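You operate a simulated robot arm through the tools that you are given. There is no shell and no other tool. Be economical: measure what you need, move in short steps, check, and stop when the job is done.

The job below is to be done with a simulated robot arm. You get a single attempt, and the scene is never put back.

Task
Wind the reel back to 0, brake it and park the thread bar.
Fine: the bar goes in the stand's forks.

Only the result counts: the job must be done as asked and must still hold three seconds after the hand-in. Knocking over, shifting, dropping, spilling or breaking anything else fails it.

Robot
A 7-joint arm with a two-finger parallel gripper, fixed in place. Base frame: the origin is at the foot of the arm, x ahead of it, y to its left, z up. Readings come in mm, rad, newtons and seconds.
With the tool pointing down near the work surface it reaches from about 140 to 660 mm from the base axis. Its first joint turns from -1.152 to 1.152 rad. Payload 2.4 kg.
The tool frame sits at the grasp point between the pads (the TCP): z along the fingers, y along the line on which they close. The tips reach 30 mm beyond it. Largest opening 94 mm; finger width 28, thickness 10; the body of the gripper, 50 by 96 mm, starts 55 mm behind the TCP.
Orientation is that of the tool frame in the base frame, as [roll, pitch, yaw] about the fixed x, y, z axes, in that order (R = Rz(yaw) Ry(pitch) Rx(roll)). With the fingers straight down and closing along the base's y, the tool's x points along the base's -x, its y along +y and its z along -z.

Tools
- The arm moves only by the tool play_rows. Its argument "increments" is a list of rows, each an object of numbers (a shift or turn left out is 0, a gripper value left out holds the last): "fingers": the opening, from 0 (shut) to 1 (fully open); "tx", "ty", "tz": the shift along the tool's x, y, z in units of 20 mm (1.0 is 20 mm); "ax", "ay", "az": the turn, a rotation vector about the tool's x, y, z in units of 4 degrees (1.0 is 4 degrees). In form: [{"fingers": .., "tx": .., "ty": .., "tz": .., "ax": .., "ay": .., "az": ..}, ...]. A call has 1 to 10 rows; each row shifts and turns the commanded pose from where the row before left it, along the tool's axes as they then stand. A call with a number of a shift or a turn outside -1 to 1 is refused whole. A row lasts 0.2 s, in which the tool goes at most 50 mm and 0.15 rad; a call with a longer step from one row to the next is refused whole, and so is a gripper value outside its range. A pose out of reach is approached as far as the arm can. The call stops where the force on the tool passes 90 N (or 10 N more than at its start, if that is more) or the arm is blocked; 0.2 s more then pass. The fingers move at their own pace (about 153 mm/s each) and stop on an object; they squeeze with about 37 N. The grip force told is the motor's: it shows also when the fingers shut on nothing. Time passes only in rows, and 0.2 s behind the last, so rows that do not move let the fingers close. The reply holds the time, the measured pose of the TCP, the force on the tool along the base axes, the opening and the grip force, in the units named above and with some noise, with the torque about the TCP (base axes, N m) and any sound that the robot's microphone picked up, and new pictures: "show" is both (left out), scene, wrist or none.
- Cameras (640 x 400 px; columns grow to the right, rows downward): "scene" is fixed at [31.7, 469.8, 1444.5]; the picture's right is [-0.81, -0.59, 0.00], its down [-0.34, 0.46, -0.82] and it looks along [0.48, -0.66, -0.57] (base axes); focal length 318 px, centre (320, 200). "wrist" rides on the gripper at [76, 14, -102] in the tool frame; the picture's right is [-0.18, 0.98, 0.00], its down [-0.75, -0.14, -0.64] and it looks along [-0.63, -0.12, 0.77] (tool axes); focal length 243 px, centre (320, 200). There is no depth. A picture from a camera that has moved, and an enlarged one, comes with that camera's place and axes in the base frame and with its lens.
- enlarge(camera, box): a new picture of the part [left, top, right, bottom] of that camera's present view, enlarged. The clock stands still meanwhile.
- finish_job(): hands the job in; it is judged then, once.

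Work in short steps. Places have to be worked out from the pictures, the camera data and where the tool is seen: move nearer, look again, correct. Check each grasp and each placing, and mend what went wrong. You have 120 turns and 200 pictures in all, those below and enlarged ones among them. Open the gripper and draw the arm clear of the work before you hand the job in, unless the task says otherwise; then end with one line.

The tools are called after "Call:" as name(argument=value, ...) on one line, values as JSON. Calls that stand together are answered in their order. play_rows: Moves the arm, as the interface text tells. Its arguments: {"type":"object","properties":{"increments":{"type":"array"},"show":{"type":"string","enum":["both","scene","wrist","none"]}},"required":["increments"]} The other tools are called the same way: enlarge (camera, box) takes an enlarged picture of a part of a camera's view; finish_job () hands the job in.

At the start:

```text
time_s: 0.0
tcp_pos: [407.8, -35.4, 1236.3]
tool_rot: [3.141, -0.001, -3.14]
wrist_force: [-0.4, 0.0, 0.3]
torque: [0.0, 0.03, 0.04]
width: 94.0
grasp_force: 0.1
```

scene: 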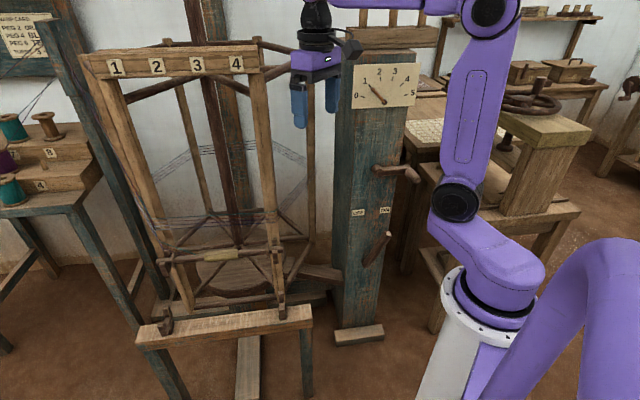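
wrist: 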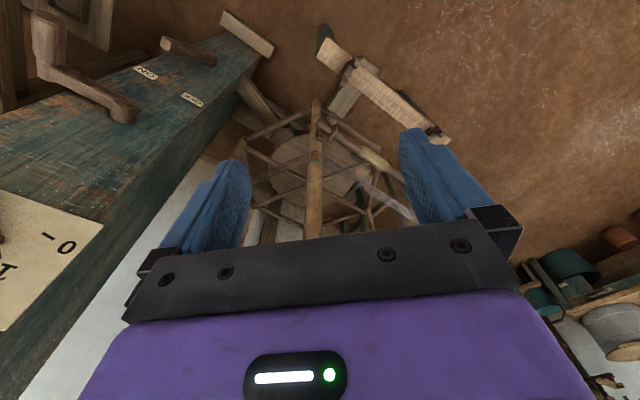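

I start by looking closely at the dial, crank, brake lever, reel and stand.

Call:
enlarge(camera="scene", box=[320, 50, 440, 125])

Call:
enlarge(camera="scene", box=[300, 140, 460, 350])

Call:
enlarge(camera="scene", box=[120, 180, 340, 360])

Call:
enlarge(camera="scene", box=[0, 0, 200, 125])

```text
5.33 times, centred on (380, 88) of scene
camera zoom: at [31.7, 469.8, 1444.5], right [-0.81, -0.59, 0.0], down [-0.34, 0.46, -0.82], along [0.48, -0.66, -0.57], focal length 1696 px, centre (0, 800)
```

zoom: 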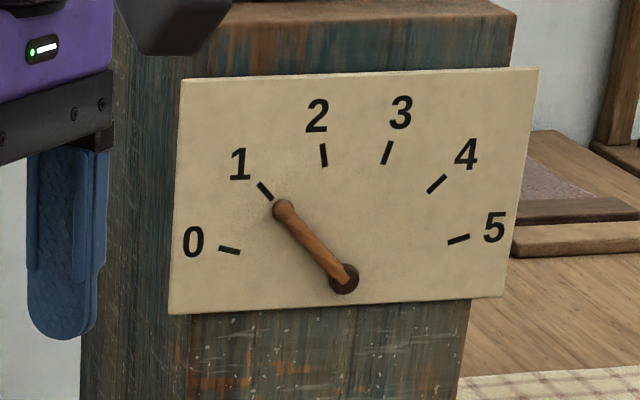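

```text
1.90 times, centred on (380, 245) of scene
camera zoom: at [31.7, 469.8, 1444.5], right [-0.81, -0.59, 0.0], down [-0.34, 0.46, -0.82], along [0.48, -0.66, -0.57], focal length 606 px, centre (206, 114)
```

zoom: 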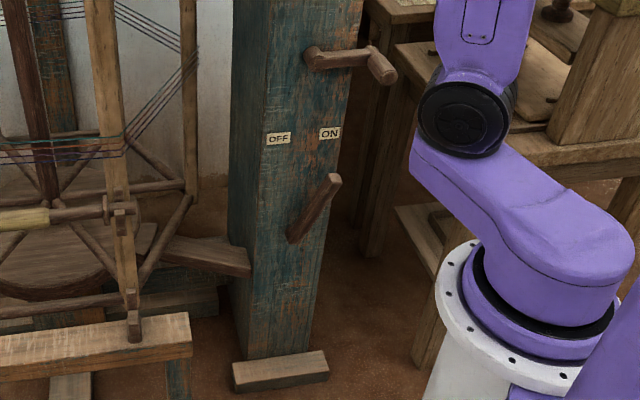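

```text
2.22 times, centred on (230, 270) of scene
camera zoom: at [31.7, 469.8, 1444.5], right [-0.81, -0.59, 0.0], down [-0.34, 0.46, -0.82], along [0.48, -0.66, -0.57], focal length 707 px, centre (520, 44)
```

zoom: 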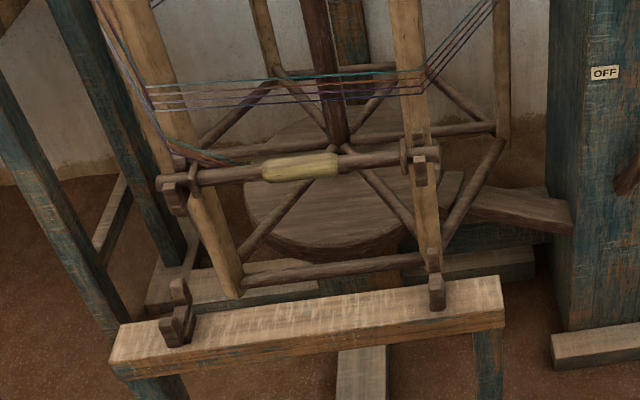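

```text
3.20 times, centred on (100, 62) of scene
camera zoom: at [31.7, 469.8, 1444.5], right [-0.81, -0.59, 0.0], down [-0.34, 0.46, -0.82], along [0.48, -0.66, -0.57], focal length 1018 px, centre (1024, 640)
```

zoom: 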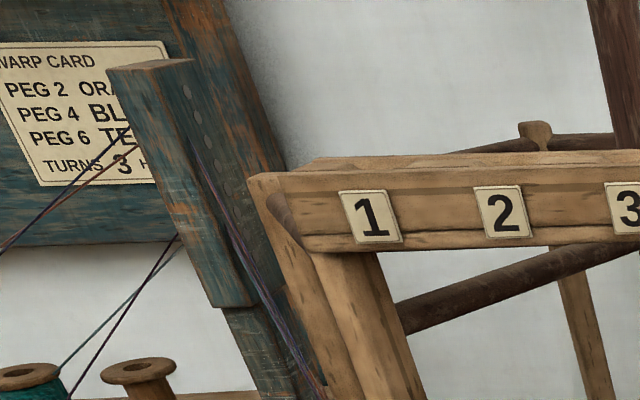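

Call:
enlarge(camera="wrist", box=[220, 0, 480, 240])

Call:
enlarge(camera="wrist", box=[0, 0, 280, 175])

```text
1.67 times, centred on (350, 120) of wrist
camera zoom: at [330.2, -20.2, 1337.9], right [0.18, 0.98, 0.0], down [0.75, -0.14, 0.64], along [0.63, -0.12, -0.77], focal length 404 px, centre (270, 333)
```

zoom: 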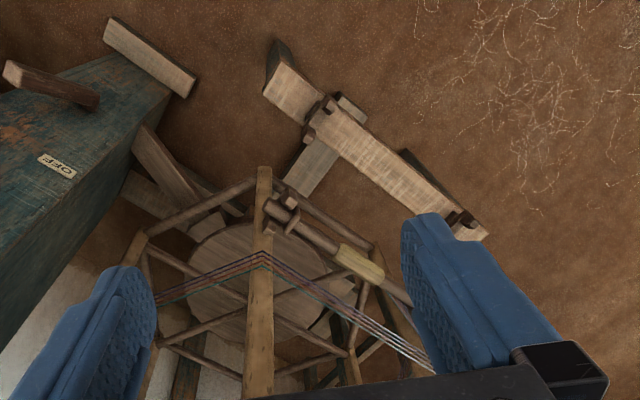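

```text
2.29 times, centred on (140, 88) of wrist
camera zoom: at [330.2, -20.2, 1337.9], right [0.18, 0.98, 0.0], down [0.75, -0.14, 0.64], along [0.63, -0.12, -0.77], focal length 555 px, centre (731, 457)
```

zoom: 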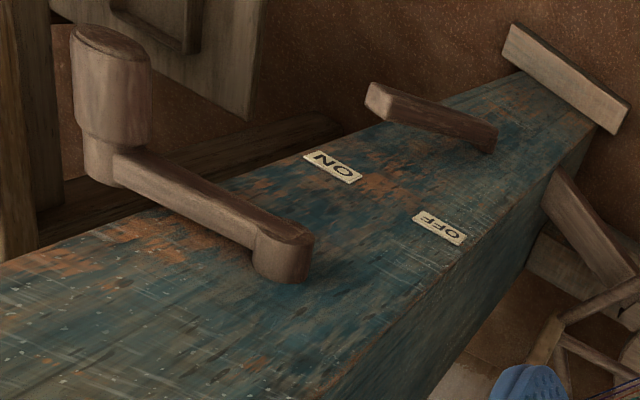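

Pillar faces the base at about azimuth -45°, with hub near (420,-380,929), knob tip near (292,-358,963), and the brake lever seemingly leaning to ON. I yaw the tool toward the pillar while sliding sideways.

Call:
play_rows(increments=[{"az": 1, "ty": -1}, {"az": 1, "ty": -1}, {"az": 1, "ty": -1}, {"az": 1, "ty": -1}, {"az": 1, "ty": -1}, {"az": 1, "ty": -1}, {"az": 1, "ty": -1}, {"az": 1, "ty": -1}, {"az": 1, "ty": -1}, {"az": 1, "ty": -1}], show="none")

```text
time_s: 2.2
tcp_pos: [344.1, -222.1, 1234.9]
tool_rot: [3.14, 0.0, 2.443]
wrist_force: [0.7, -0.3, -0.6]
torque: [-0.02, -0.02, -0.03]
width: 94.4
grasp_force: 0.0
```

Yaw is fine; I finish it, tilt up, and step back from the pillar to view its face.

Call:
play_rows(increments=[{"az": 1, "tx": 1, "tz": 1, "ty": -0.8}, {"az": 0.25, "tx": 1, "tz": 1, "ty": -0.8}, {"ay": -1, "tz": 1, "tx": 1, "ty": -0.8}, {"ay": -1, "tz": 1, "tx": 1, "ty": -0.8}, {"ay": -1, "tz": 1, "tx": 1, "ty": -0.8}, {"ay": -1, "tz": 0.5, "tx": 1}, {"ay": -1, "tx": 1}, {"ay": -1, "tx": 1}, {"ay": -1, "tx": 1}, {"ay": -1, "tx": 1}])

```text
time_s: 4.6
tcp_pos: [212.4, -151.4, 1096.4]
tool_rot: [3.115, 0.48, 2.495]
wrist_force: [0.2, 0.0, 0.1]
torque: [-0.02, 0.0, -0.01]
width: 93.8
grasp_force: 0.0
out of reach, approached as far as the arm can: row 7, 8
stopped in row 10: the arm was blocked; the commanded pose is now the measured one
camera wrist: at [128.8, -71.5, 1151.4], right [0.71, 0.69, 0.11], down [0.2, -0.35, 0.91], along [0.67, -0.63, -0.39], focal length 243 px, centre (320, 200)
```

scene: 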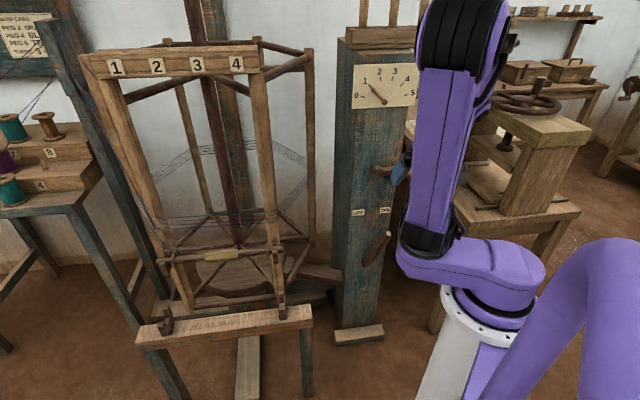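
wrist: 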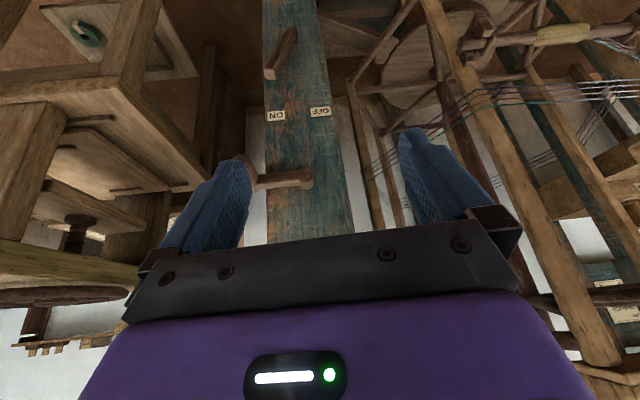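

Call:
enlarge(camera="wrist", box=[220, 0, 380, 220])

Call:
enlarge(camera="wrist", box=[420, 0, 640, 140])

```text
1.82 times, centred on (300, 110) of wrist
camera zoom: at [128.8, -71.5, 1151.4], right [0.71, 0.69, 0.11], down [0.2, -0.35, 0.91], along [0.67, -0.63, -0.39], focal length 441 px, centre (356, 364)
```

zoom: 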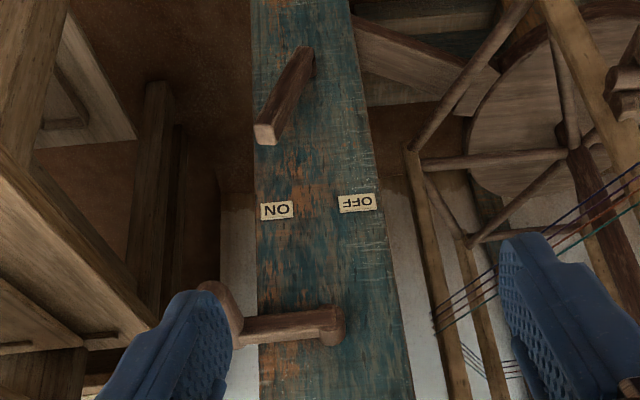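

```text
2.86 times, centred on (530, 70) of wrist
camera zoom: at [128.8, -71.5, 1151.4], right [0.71, 0.69, 0.11], down [0.2, -0.35, 0.91], along [0.67, -0.63, -0.39], focal length 693 px, centre (-280, 571)
```

zoom: 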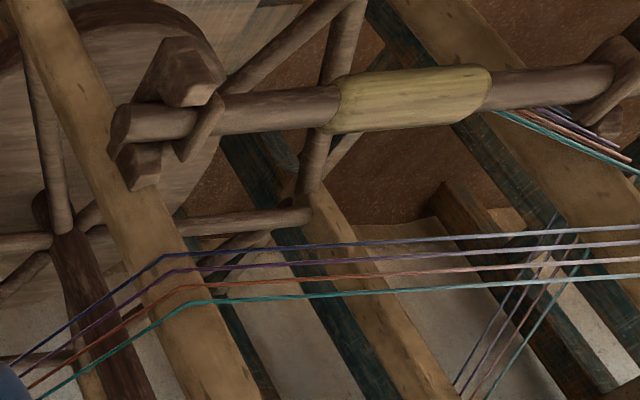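

The lever leans to ON, so the brake is set and must be released first. I correct the orientation to 45° tilt and move out from the base.

Call:
play_rows(increments=[{"ax": 0.26, "az": 0.354, "ay": -0.88, "tz": 1}, {"ax": 0.26, "az": 0.354, "ay": -0.88, "tz": 1}, {"ax": 0.26, "az": 0.354, "ay": -0.88, "tz": 1}, {"ax": 0.26, "az": 0.354, "ay": -0.88, "tz": 1}, {"ax": 0.26, "az": 0.354, "ay": -0.88, "tz": 1}, {"tz": 0}], show="none")

```text
time_s: 6.0
tcp_pos: [258.7, -187.1, 1012.0]
tool_rot: [3.108, 0.784, 2.331]
wrist_force: [-0.3, 0.9, 0.1]
torque: [-0.01, 0.01, 0.0]
width: 94.0
grasp_force: 0.1
```

Call:
play_rows(increments=[{"tx": 0.83, "tz": 0.94, "ty": -0.36}, {"tx": 0.83, "tz": 0.94, "ty": -0.36}, {"tx": 0.83, "tz": 0.94, "ty": -0.36}, {"tx": 0.83, "tz": 0.94, "ty": -0.36}, {"tx": 0.83, "tz": 0.94, "ty": -0.36}, {"tx": 0.83, "tz": 0.94, "ty": -0.36}, {"tx": 0.83, "tz": 0.94, "ty": -0.36}, {"tx": 0.83, "tz": 0.94, "ty": -0.36}, {"tx": 0.83, "tz": 0.94, "ty": -0.36}, {"tx": 0.83, "tz": 0.94, "ty": -0.36}])

```text
time_s: 8.2
tcp_pos: [261.4, -306.1, 816.3]
tool_rot: [3.097, 0.78, 2.322]
wrist_force: [0.1, -1.2, 0.3]
torque: [0.0, 0.03, -0.02]
width: 94.1
grasp_force: 0.0
out of reach, approached as far as the arm can: row 3, 4, 5, 6, 7, 8, 9, 10
camera wrist: at [181.0, -206.6, 836.3], right [0.79, 0.6, 0.16], down [-0.06, -0.18, 0.98], along [0.62, -0.78, -0.1], focal length 243 px, centre (320, 200)
```

scene: 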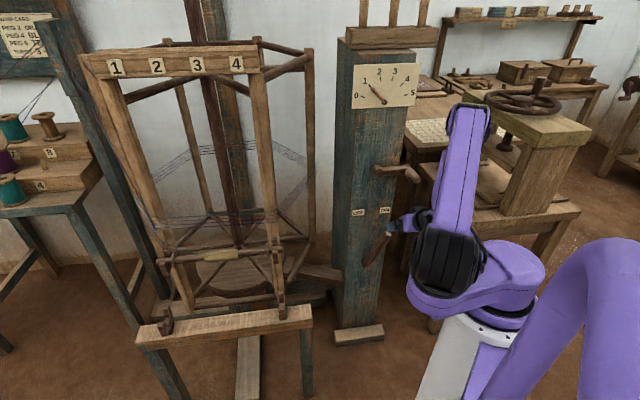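
wrist: 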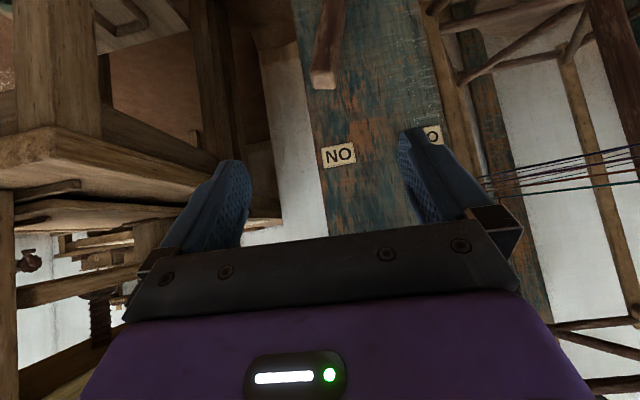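

Lever tip appears between the fingers' line. I move in to straddle it.

Call:
play_rows(increments=[{"tx": -0.29, "tz": 1}, {"tx": -0.29, "tz": 1}, {"tx": -0.29, "tz": 1}, {"tx": -0.29, "tz": 1}, {"tx": -0.29, "tz": 1}, {"tx": -0.29, "tz": 1}, {"tx": -0.29, "tz": 1}])

```text
time_s: 9.8
tcp_pos: [353.9, -394.0, 745.6]
tool_rot: [3.109, 0.783, 2.33]
wrist_force: [1.0, 0.2, -0.8]
torque: [-0.01, 0.02, -0.01]
width: 94.2
grasp_force: 0.0
camera wrist: at [274.5, -294.7, 764.9], right [0.79, 0.6, 0.15], down [-0.06, -0.17, 0.98], along [0.61, -0.78, -0.1], focal length 243 px, centre (320, 200)
```

scene: 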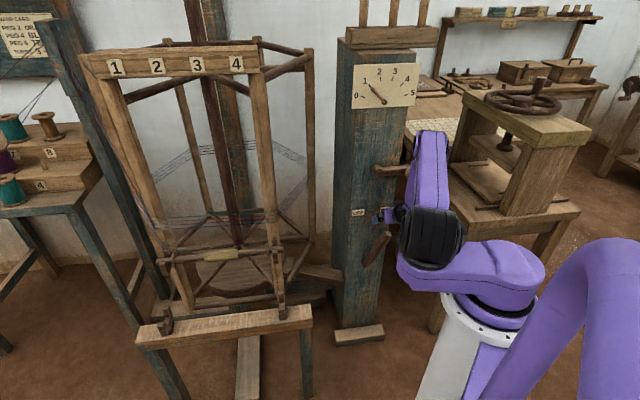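
wrist: 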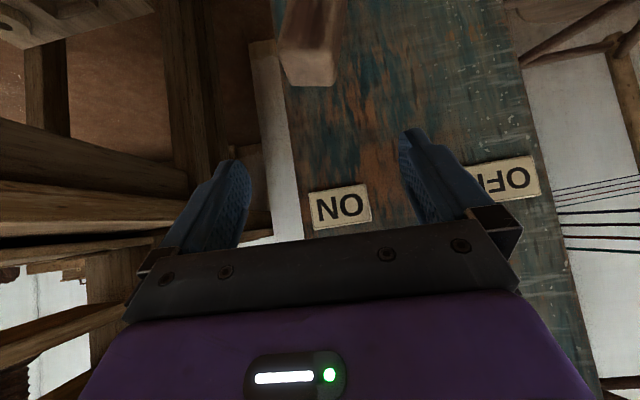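

Call:
play_rows(increments=[{"tx": 0.74, "tz": 0.62}, {"tx": 0.74, "tz": 0.62}, {"tx": 0.74, "tz": 0.62}, {"tx": 0.74, "tz": 0.62}, {"tx": 0.74, "tz": 0.62}])

```text
time_s: 11.0
tcp_pos: [347.8, -387.8, 649.1]
tool_rot: [3.108, 0.786, 2.33]
wrist_force: [0.1, -0.6, -0.3]
torque: [-0.01, -0.01, 0.02]
width: 93.7
grasp_force: 0.1
camera wrist: at [268.0, -287.6, 667.8], right [0.79, 0.6, 0.15], down [-0.06, -0.17, 0.98], along [0.61, -0.78, -0.1], focal length 243 px, centre (320, 200)
```

scene: 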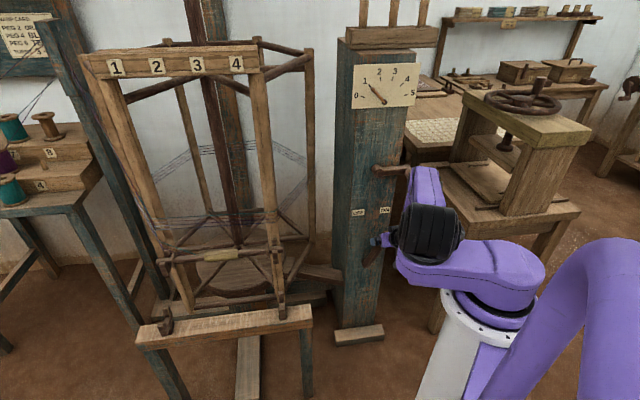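
wrist: 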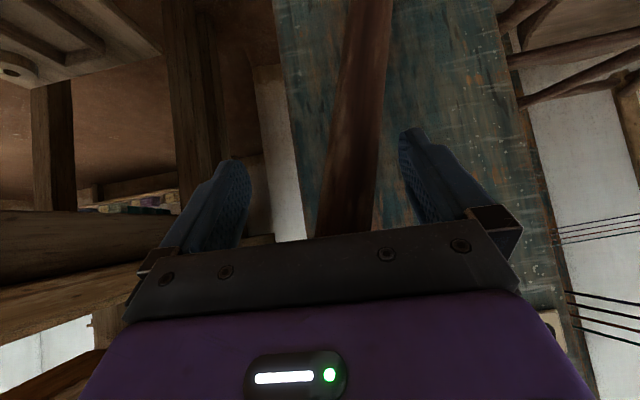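

The lever is straddled. I narrow the fingers and push it toward OFF.

Call:
play_rows(increments=[{"fingers": 0.5}, {"fingers": 0.5}, {"ty": 0.6}, {"ty": 0.6}, {"ty": 0.6}, {"ty": 0.6}, {"ty": 0.6}])

```text
time_s: 12.6
tcp_pos: [390.7, -345.1, 650.7]
tool_rot: [3.109, 0.783, 2.33]
wrist_force: [-0.2, -0.8, -0.8]
torque: [0.02, -0.02, 0.03]
width: 46.9
grasp_force: 0.4
camera wrist: at [311.9, -245.5, 669.5], right [0.79, 0.6, 0.15], down [-0.06, -0.17, 0.98], along [0.61, -0.78, -0.1], focal length 243 px, centre (320, 200)
```

scene: 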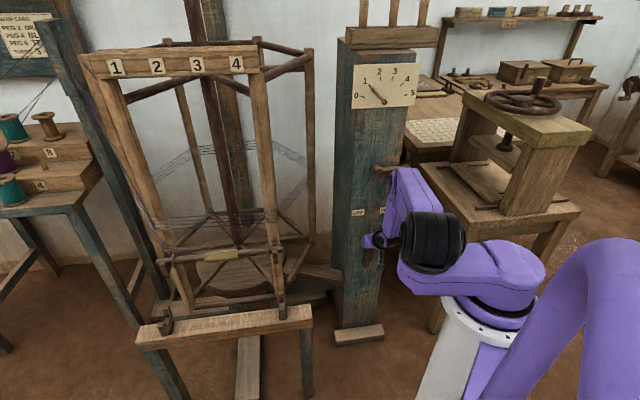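
wrist: 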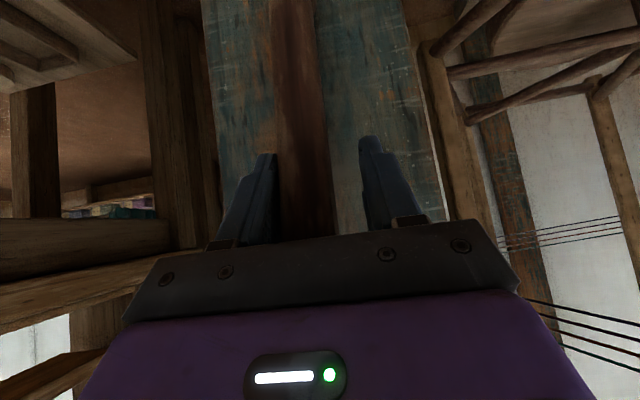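

Lever moves freely with the finger. I continue toward OFF.

Call:
play_rows(increments=[{"ty": 0.5}, {"ty": 0.5}, {"ty": 0.5}, {"ty": 0.5}, {"ty": 0.5}, {"ty": 0.5}])

```text
time_s: 14.0
tcp_pos: [431.2, -312.1, 654.9]
tool_rot: [3.106, 0.791, 2.311]
wrist_force: [-14.5, -29.4, -0.4]
torque: [-0.75, 0.37, 0.19]
width: 64.7
grasp_force: 15.5
camera wrist: at [353.0, -209.8, 673.3], right [0.79, 0.59, 0.16], down [-0.07, -0.17, 0.98], along [0.6, -0.79, -0.09], focal length 243 px, centre (320, 200)
```

scene: 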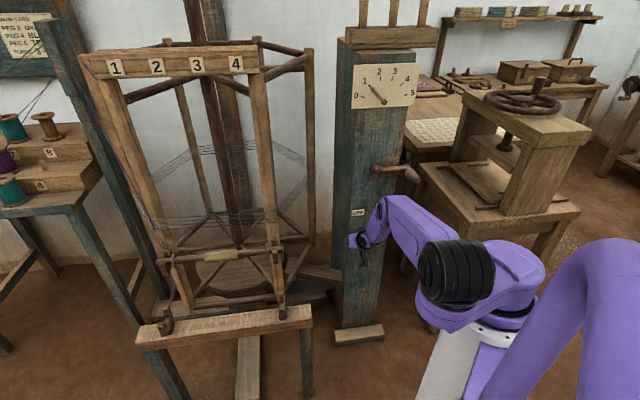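
wrist: 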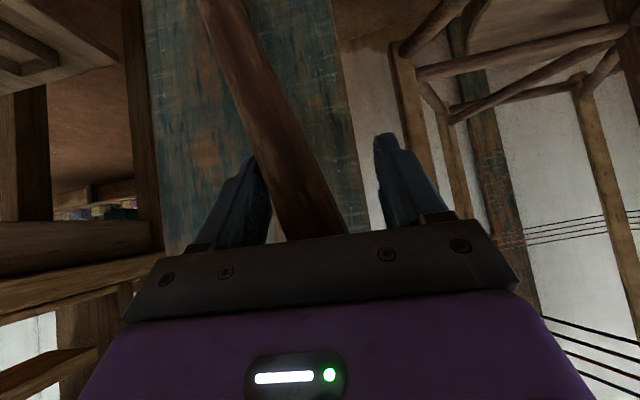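

The lever is at its stop (OFF). I back off, open, and retreat upward.

Call:
play_rows(increments=[{"ty": -0.8, "fingers": 1}, {"ty": -0.2}, {"tx": -0.6, "tz": -0.9}, {"tx": -0.6, "tz": -0.9}, {"tx": -0.6, "tz": -0.9}, {"tx": -0.6, "tz": -0.9}, {"tx": -0.6, "tz": -0.9}, {"tx": -0.6, "tz": -0.9}])

Call:
enlarge(camera="scene", box=[300, 140, 460, 350])

```text
time_s: 15.8
tcp_pos: [397.4, -301.4, 779.3]
tool_rot: [3.108, 0.784, 2.33]
wrist_force: [-0.2, -0.5, 0.6]
torque: [-0.03, 0.01, 0.02]
width: 93.8
grasp_force: 0.0
camera wrist: at [317.2, -200.6, 798.6], right [0.79, 0.6, 0.15], down [-0.06, -0.17, 0.98], along [0.61, -0.78, -0.1], focal length 243 px, centre (320, 200)
```

scene: 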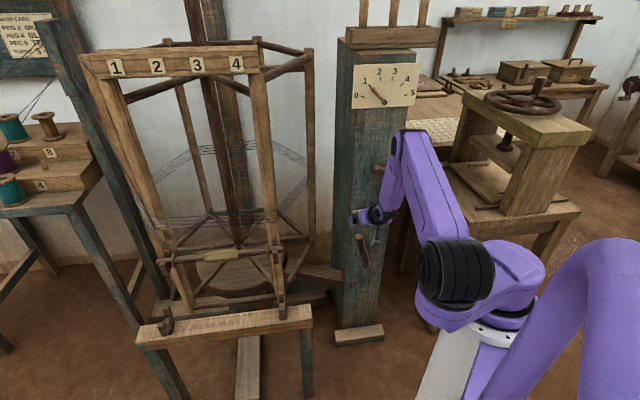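
wrist: 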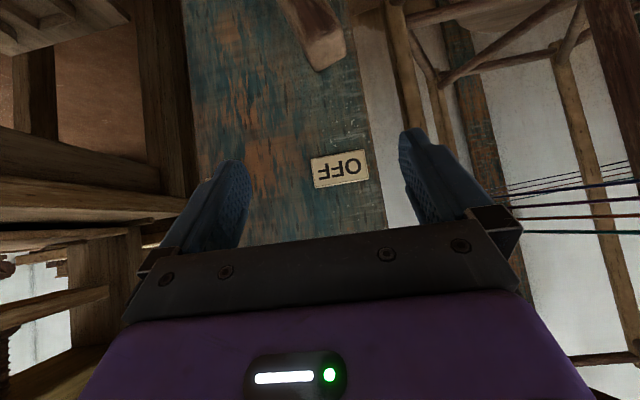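

```text
1.90 times, centred on (380, 245) of scene
camera zoom: at [31.7, 469.8, 1444.5], right [-0.81, -0.59, 0.0], down [-0.34, 0.46, -0.82], along [0.48, -0.66, -0.57], focal length 606 px, centre (206, 114)
```

zoom: 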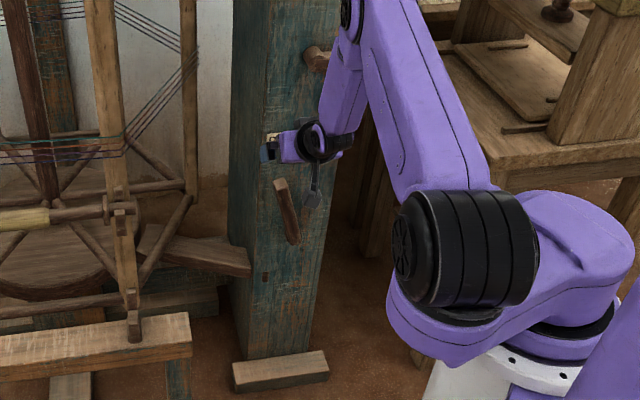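

Call:
play_rows(increments=[{"tz": -1}, {"tz": -1}, {"tz": -1}, {"tz": -1}, {"tz": -1}, {"tz": -1}, {"tz": -1, "ty": -0.5}, {"tz": -1, "tx": -1, "ty": -1}, {"tz": -1, "tx": -1, "ty": -1}, {"tz": -1, "tx": -1, "ty": -1}])

```text
time_s: 18.0
tcp_pos: [287.6, -292.2, 968.5]
tool_rot: [3.108, 0.783, 2.331]
wrist_force: [0.2, -0.2, 0.4]
torque: [-0.01, -0.01, 0.0]
width: 93.9
grasp_force: 0.0
out of reach, approached as far as the arm can: row 4, 5, 6
camera wrist: at [207.7, -192.3, 988.5], right [0.79, 0.6, 0.15], down [-0.06, -0.17, 0.98], along [0.61, -0.78, -0.1], focal length 243 px, centre (320, 200)
```

scene: 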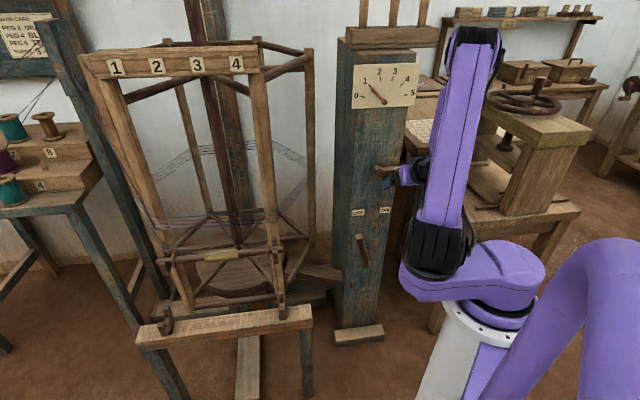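
wrist: 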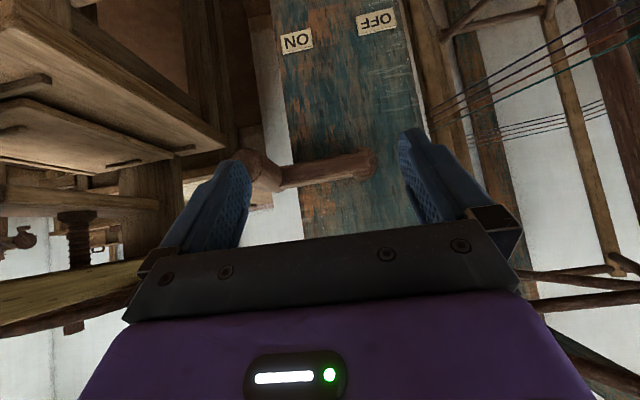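

Call:
enlarge(camera="wrist", box=[220, 110, 420, 235])

Call:
enlarge(camera="scene", box=[340, 130, 460, 205])

```text
3.20 times, centred on (320, 172) of wrist
camera zoom: at [207.7, -192.3, 988.5], right [0.79, 0.6, 0.15], down [-0.06, -0.17, 0.98], along [0.61, -0.78, -0.1], focal length 776 px, centre (320, 288)
```

zoom: 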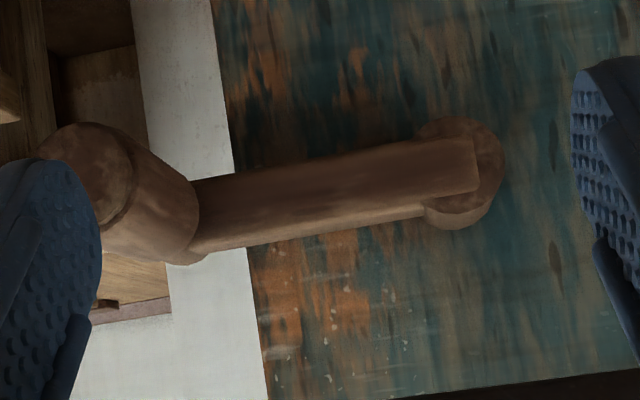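

```text
5.33 times, centred on (400, 168) of scene
camera zoom: at [31.7, 469.8, 1444.5], right [-0.81, -0.59, 0.0], down [-0.34, 0.46, -0.82], along [0.48, -0.66, -0.57], focal length 1696 px, centre (-107, 373)
```

zoom: 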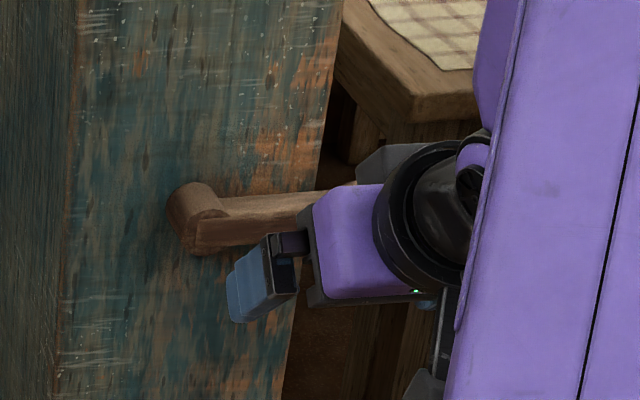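

Crank hub about (411,-366,931), knob front centre about (288,-388,930), radius about 103. I line up with the knob and come in to straddle it.

Call:
play_rows(increments=[{"ty": -1, "ax": 0.2, "az": -0.27}, {"ty": -1}, {"ty": -1}, {"ty": -0.4}, {"tx": -0.4, "tz": 0.93}, {"tx": -0.4, "tz": 0.93}, {"tx": -0.4, "tz": 0.93}])

```text
time_s: 19.6
tcp_pos: [281.3, -380.0, 943.7]
tool_rot: [3.141, 0.786, 2.357]
wrist_force: [0.7, 0.3, 0.3]
torque: [0.02, 0.04, 0.02]
width: 94.2
grasp_force: 0.1
camera wrist: at [202.0, -280.5, 963.2], right [0.79, 0.6, 0.13], down [-0.04, -0.16, 0.99], along [0.62, -0.78, -0.1], focal length 243 px, centre (320, 200)
```

scene: 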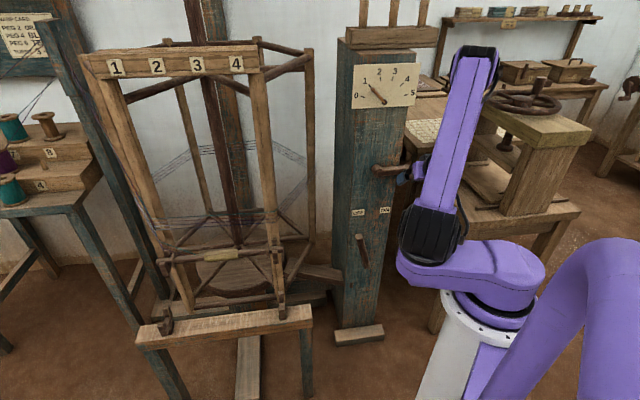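
wrist: 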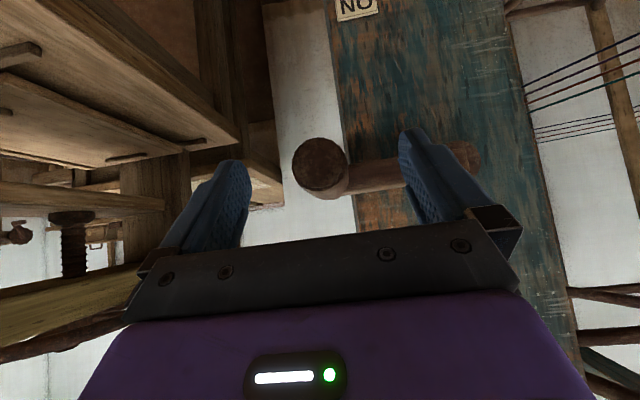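

Knob is centred between the fingers; I advance the last 40 mm and close.

Call:
play_rows(increments=[{"tx": -0.42, "tz": 0.93}, {"tx": -0.42, "tz": 0.93, "ty": 0.05}, {"fingers": 0}, {"fingers": 0}, {"fingers": 0}])

```text
time_s: 20.8
tcp_pos: [309.0, -407.0, 932.6]
tool_rot: [3.141, 0.786, 2.356]
wrist_force: [-1.1, -10.3, -2.7]
torque: [0.04, 0.06, 0.04]
width: 36.6
grasp_force: 45.5
camera wrist: at [228.8, -306.7, 950.2], right [0.79, 0.6, 0.13], down [-0.04, -0.16, 0.99], along [0.61, -0.78, -0.1], focal length 243 px, centre (320, 200)
```

scene: 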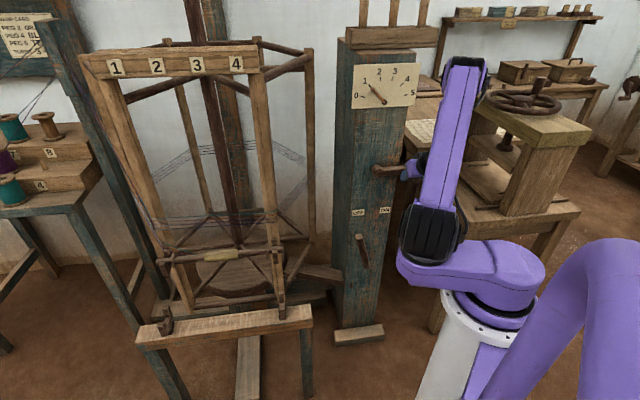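
wrist: 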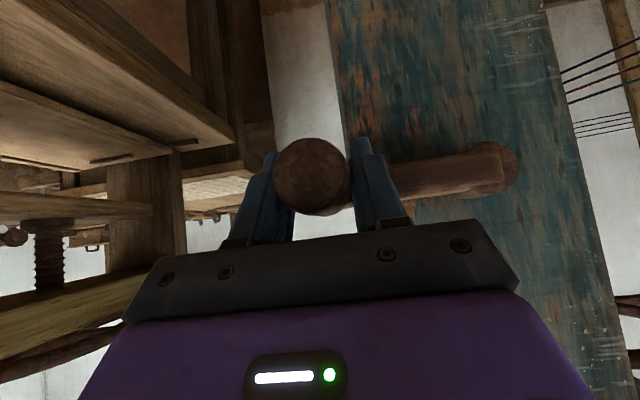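

Knob gripped (36.6 mm). I test a 30° counter-clockwise turn and watch the dial.

Call:
play_rows(increments=[{"tx": -0.626, "tz": -0.626, "ty": 0.078}, {"tx": -0.607, "tz": -0.607, "ty": 0.23}, {"tx": -0.57, "tz": -0.57, "ty": 0.375}], show="wrist")

Call:
enlarge(camera="scene", box=[320, 50, 440, 125])

```text
time_s: 21.6
tcp_pos: [316.8, -394.8, 986.1]
tool_rot: [-3.137, 0.792, 2.363]
wrist_force: [-37.3, 26.7, 36.6]
torque: [0.88, 0.07, 1.15]
width: 36.6
grasp_force: 45.5
camera wrist: at [237.3, -294.3, 1004.5], right [0.78, 0.61, 0.13], down [-0.05, -0.15, 0.99], along [0.62, -0.78, -0.09], focal length 243 px, centre (320, 200)
```

wrist: 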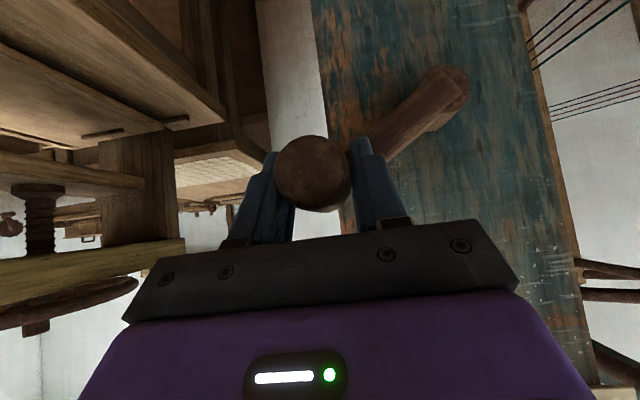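

```text
5.33 times, centred on (380, 88) of scene
camera zoom: at [30.2, 471.1, 1444.1], right [-0.81, -0.59, 0.0], down [-0.34, 0.46, -0.82], along [0.48, -0.66, -0.57], focal length 1696 px, centre (0, 800)
```

zoom: 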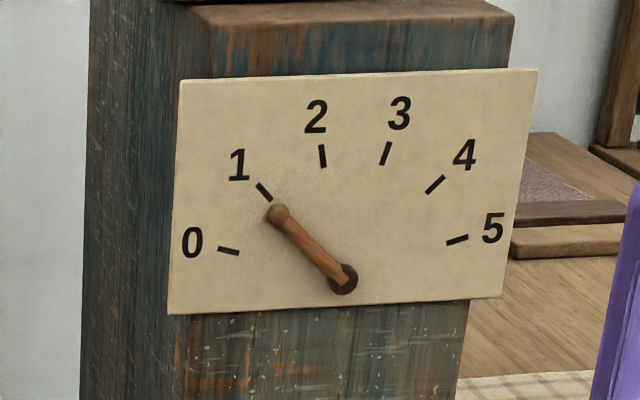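

Counter-clockwise lowers the count, but about 58 N pushes outward: likely fingertips on the crank arm. I loosen, back out 12 mm along the knob, and regrip.

Call:
play_rows(increments=[{"fingers": 0.55}, {"tx": 0.45, "tz": -0.45}, {"fingers": 0}, {"fingers": 0}], show="wrist")

```text
time_s: 22.6
tcp_pos: [306.8, -390.3, 985.6]
tool_rot: [-3.135, 0.793, 2.352]
wrist_force: [-13.2, -24.9, 14.8]
torque: [-0.05, 0.31, 0.07]
width: 36.3
grasp_force: 44.3
camera wrist: at [228.6, -289.3, 1003.1], right [0.79, 0.6, 0.13], down [-0.05, -0.15, 0.99], along [0.61, -0.79, -0.09], focal length 243 px, centre (320, 200)
```

wrist: 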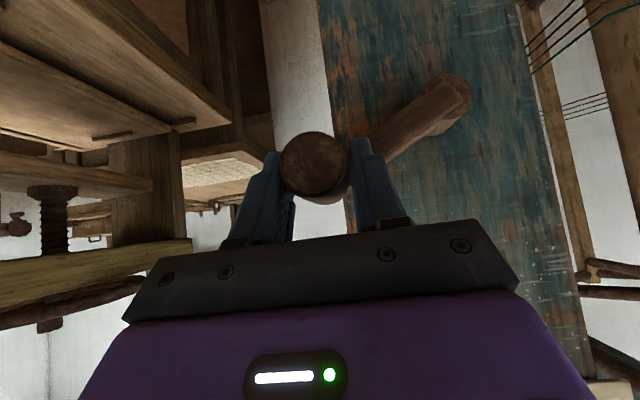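

Call:
play_rows(increments=[{"tx": -0.51, "tz": -0.51, "ty": 0.55}, {"tx": -0.445, "tz": -0.445, "ty": 0.63}, {"tx": -0.36, "tz": -0.36, "ty": 0.73}, {"tx": -0.265, "tz": -0.265, "ty": 0.805}, {"tx": -0.163, "tz": -0.163, "ty": 0.86}, {"tx": -0.055, "tz": -0.055, "ty": 0.885}])

Call:
enlarge(camera="scene", box=[320, 50, 440, 125])

```text
time_s: 24.0
tcp_pos: [385.0, -312.3, 1031.9]
tool_rot: [3.124, 0.786, 2.38]
wrist_force: [32.9, 23.8, 3.6]
torque: [-0.49, -0.75, -1.12]
width: 36.6
grasp_force: 44.9
camera wrist: at [301.9, -214.6, 1051.1], right [0.76, 0.63, 0.14], down [-0.05, -0.17, 0.98], along [0.65, -0.76, -0.1], focal length 243 px, centre (320, 200)
```

scene: 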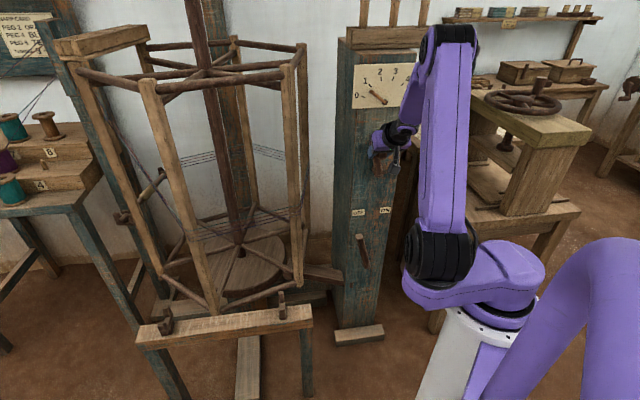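
wrist: 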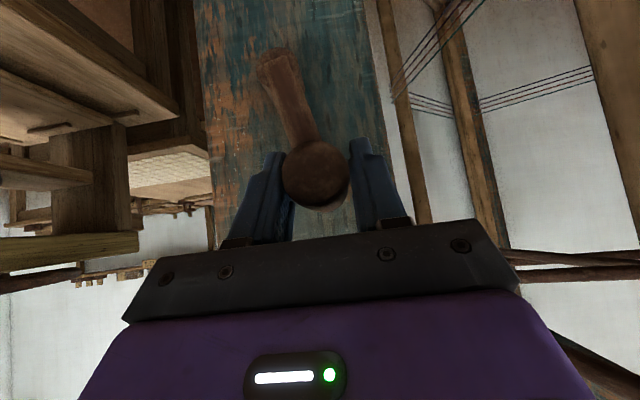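

```text
5.33 times, centred on (380, 88) of scene
camera zoom: at [32.6, 470.6, 1444.2], right [-0.81, -0.59, 0.0], down [-0.34, 0.46, -0.82], along [0.48, -0.66, -0.57], focal length 1696 px, centre (0, 800)
```

zoom: 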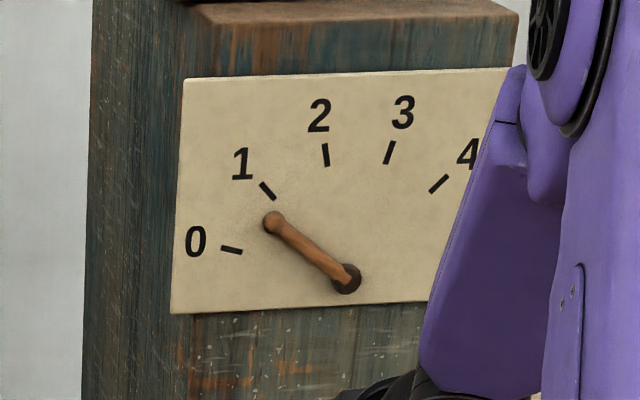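

One crank turn equals one reel turn. I let it settle a moment and read again.

Call:
play_rows(increments=[{"tx": 0}], show="none")

```text
time_s: 24.4
tcp_pos: [364.5, -330.3, 1034.0]
tool_rot: [-3.131, 0.784, 2.345]
wrist_force: [-4.5, -17.8, 3.5]
torque: [-0.33, -0.28, 0.94]
width: 36.9
grasp_force: 44.6
```

Call:
play_rows(increments=[{"tx": 0.004, "tz": 0.004, "ty": 0.18}, {"tx": 0.025, "tz": 0.025, "ty": 0.455}, {"tx": 0.08, "tz": 0.08, "ty": 0.625}, {"tx": 0.16, "tz": 0.16, "ty": 0.69}, {"tx": 0.223, "tz": 0.223, "ty": 0.65}, {"tx": 0.286, "tz": 0.286, "ty": 0.6}, {"tx": 0.347, "tz": 0.347, "ty": 0.54}, {"tx": 0.34, "tz": 0.34, "ty": 0.415}, {"tx": 0.265, "tz": 0.265, "ty": 0.255}, {"tx": 0.11, "tz": 0.11, "ty": 0.095}])

```text
time_s: 26.6
tcp_pos: [432.5, -261.6, 977.0]
tool_rot: [3.128, 0.783, 2.377]
wrist_force: [34.8, 8.2, -18.9]
torque: [-0.78, -1.11, -0.58]
width: 36.9
grasp_force: 45.1
out of reach, approached as far as the arm can: row 9, 10
camera wrist: at [349.6, -162.3, 997.1], right [0.77, 0.62, 0.14], down [-0.04, -0.16, 0.99], along [0.64, -0.76, -0.1], focal length 243 px, centre (320, 200)
```

scene: 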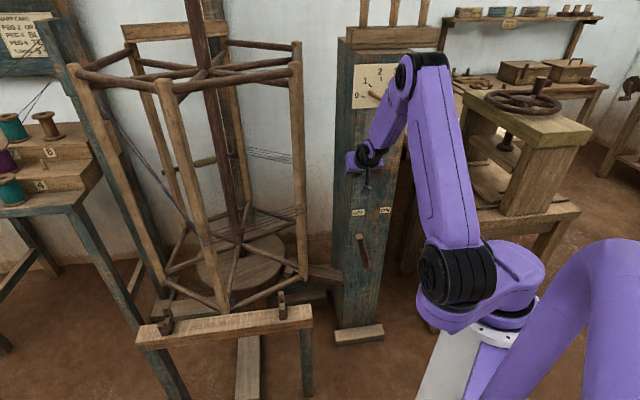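
wrist: 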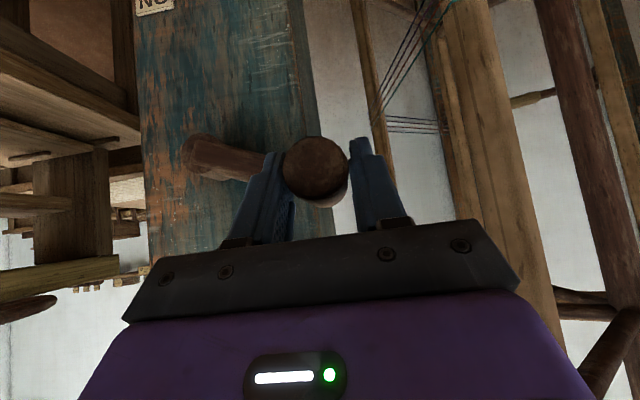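

Reel follows; about 150° done. To ease reach I lower the tilt gradually while continuing round the left side.

Call:
play_rows(increments=[{"tx": 0.113, "tz": 0.113, "ty": 0.085, "ay": 0.7}, {"tx": 0.276, "tz": 0.304, "ty": 0.195, "ay": 0.7}, {"tx": 0.378, "tz": 0.46, "ty": 0.215, "ay": 0.7}, {"tx": 0.423, "tz": 0.57, "ty": 0.15, "ay": 0.7}, {"tx": 0.403, "tz": 0.602, "ty": 0.05, "ay": 0.7}, {"tx": 0.373, "tz": 0.621, "ty": -0.05, "ay": 0.7}, {"tx": 0.336, "tz": 0.626, "ty": -0.15, "ay": 0.7}, {"tx": 0.255, "tz": 0.537, "ty": -0.215, "ay": 0.7}, {"tx": 0.157, "tz": 0.378, "ty": -0.195}, {"tx": 0.061, "tz": 0.148, "ty": -0.085}])

```text
time_s: 28.8
tcp_pos: [423.0, -264.7, 873.7]
tool_rot: [3.138, 0.387, 2.359]
wrist_force: [16.4, 13.0, -19.0]
torque: [0.88, 0.88, 0.08]
width: 36.5
grasp_force: 45.0
camera wrist: at [355.7, -176.8, 939.3], right [0.81, 0.58, 0.07], down [0.22, -0.42, 0.88], along [0.54, -0.7, -0.47], focal length 243 px, centre (320, 200)
```

scene: 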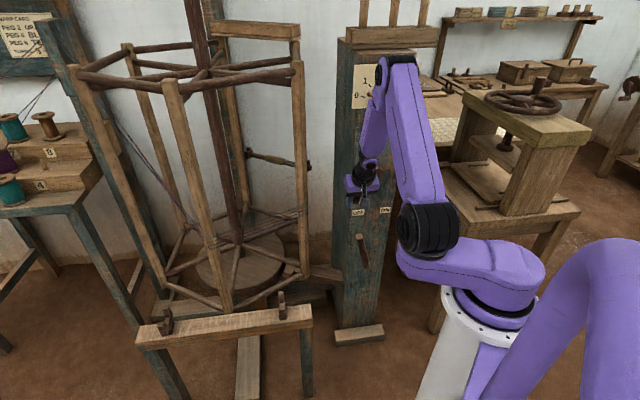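
wrist: 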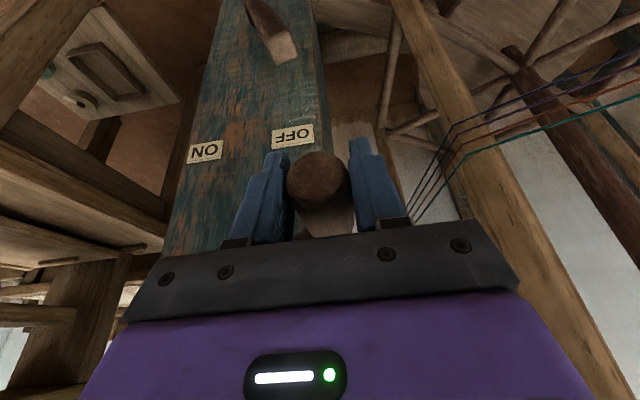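

Call:
play_rows(increments=[{"tx": 0.058, "tz": 0.144, "ty": -0.095}, {"tx": 0.141, "tz": 0.347, "ty": -0.255}, {"tx": 0.181, "tz": 0.444, "ty": -0.415}, {"tx": 0.185, "tz": 0.454, "ty": -0.54}, {"tx": 0.153, "tz": 0.375, "ty": -0.6}, {"tx": 0.119, "tz": 0.292, "ty": -0.65}, {"tx": 0.085, "tz": 0.208, "ty": -0.69}, {"tx": 0.043, "tz": 0.106, "ty": -0.625}, {"tx": 0.013, "tz": 0.032, "ty": -0.455}, {"tx": 0.002, "tz": 0.005, "ty": -0.18}])

```text
time_s: 31.0
tcp_pos: [358.0, -336.7, 824.5]
tool_rot: [-3.136, 0.402, 2.353]
wrist_force: [-12.3, 2.5, 31.4]
torque: [-0.53, -0.64, 0.05]
width: 36.8
grasp_force: 45.1
camera wrist: at [289.7, -247.4, 889.2], right [0.82, 0.57, 0.07], down [0.21, -0.41, 0.89], along [0.53, -0.71, -0.46], focal length 243 px, centre (320, 200)
```

scene: 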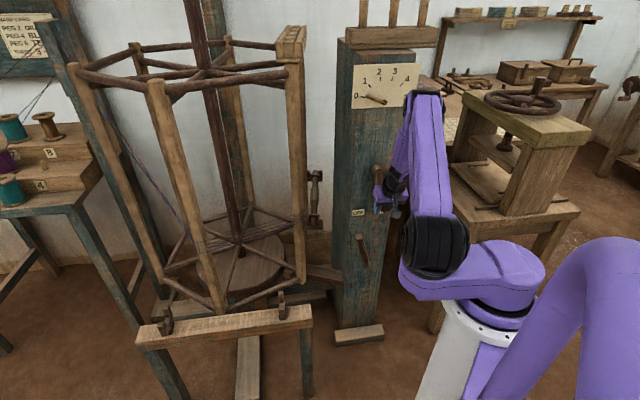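
wrist: 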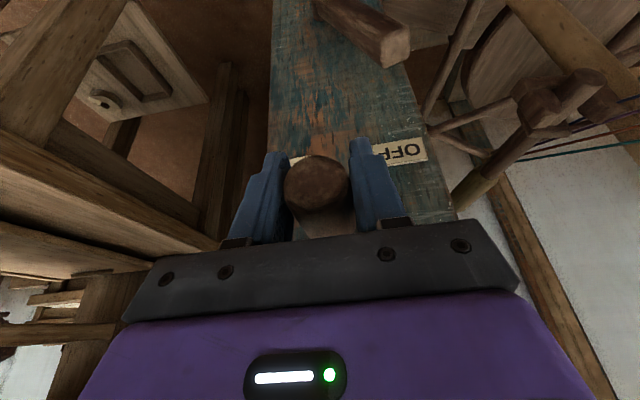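

Call:
play_rows(increments=[{"tx": -0.002, "tz": -0.005, "ty": -0.18}, {"tx": -0.014, "tz": -0.032, "ty": -0.455}, {"tx": -0.045, "tz": -0.106, "ty": -0.625}, {"tx": -0.088, "tz": -0.207, "ty": -0.69}, {"tx": -0.123, "tz": -0.29, "ty": -0.65}, {"tx": -0.158, "tz": -0.373, "ty": -0.6}, {"tx": -0.191, "tz": -0.451, "ty": -0.54}, {"tx": -0.187, "tz": -0.442, "ty": -0.415}, {"tx": -0.146, "tz": -0.345, "ty": -0.255}, {"tx": -0.06, "tz": -0.143, "ty": -0.095}])

Call:
enlarge(camera="scene", box=[320, 50, 440, 125])

```text
time_s: 33.2
tcp_pos: [302.9, -389.2, 874.4]
tool_rot: [3.133, 0.387, 2.37]
wrist_force: [21.0, 33.0, 17.8]
torque: [-0.93, -0.2, 0.2]
width: 36.9
grasp_force: 44.8
camera wrist: at [233.9, -302.6, 940.2], right [0.81, 0.59, 0.08], down [0.23, -0.42, 0.88], along [0.55, -0.69, -0.47], focal length 243 px, centre (320, 200)
```

scene: 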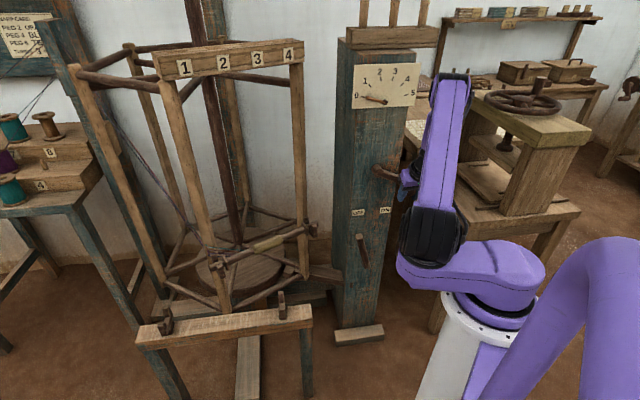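
wrist: 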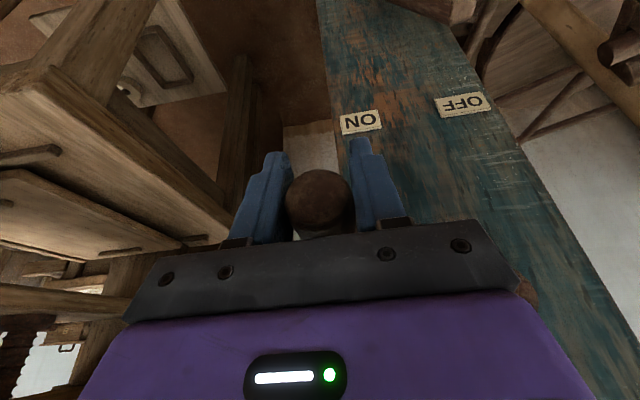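

```text
5.33 times, centred on (380, 88) of scene
camera zoom: at [32.0, 470.9, 1444.2], right [-0.81, -0.59, 0.0], down [-0.34, 0.46, -0.82], along [0.48, -0.66, -0.57], focal length 1696 px, centre (0, 800)
```

zoom: 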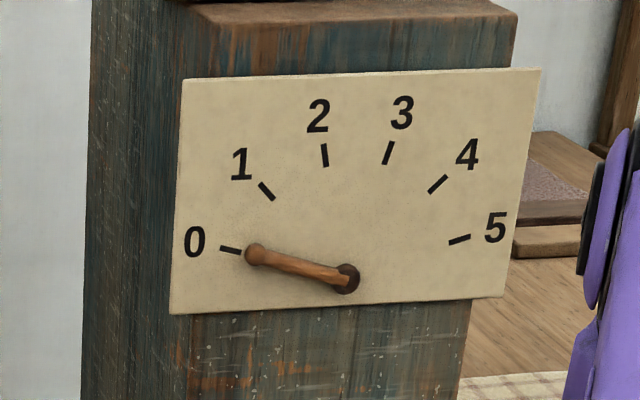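

Nearly at 0. I go another 15° slowly and pause to read the needle.

Call:
play_rows(increments=[{"tx": -0.06, "tz": -0.148, "ty": -0.085}, {"tx": -0.122, "tz": -0.3, "ty": -0.16}, {"tx": -0.126, "tz": -0.31, "ty": -0.135}, {"tx": -0.098, "tz": -0.24, "ty": -0.09}, {"tx": -0.066, "tz": -0.162, "ty": -0.05}, {"tx": 0}, {"tx": 0}], show="scene")

Call:
enlarge(camera="scene", box=[345, 75, 405, 112])

```text
time_s: 34.8
tcp_pos: [297.3, -394.6, 899.3]
tool_rot: [3.128, 0.384, 2.376]
wrist_force: [26.1, 37.8, 5.7]
torque: [-0.64, 0.27, 0.34]
width: 36.6
grasp_force: 44.3
```

scene: 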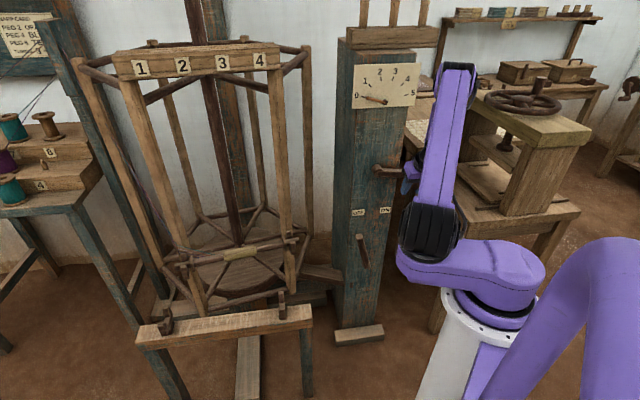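

```text
10.67 times, centred on (375, 94) of scene
camera zoom: at [32.3, 470.9, 1444.1], right [-0.81, -0.59, 0.0], down [-0.34, 0.46, -0.82], along [0.48, -0.66, -0.57], focal length 3392 px, centre (-267, 1336)
```

zoom: 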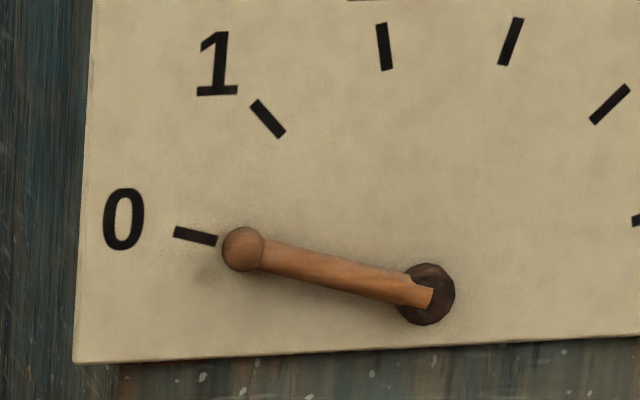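

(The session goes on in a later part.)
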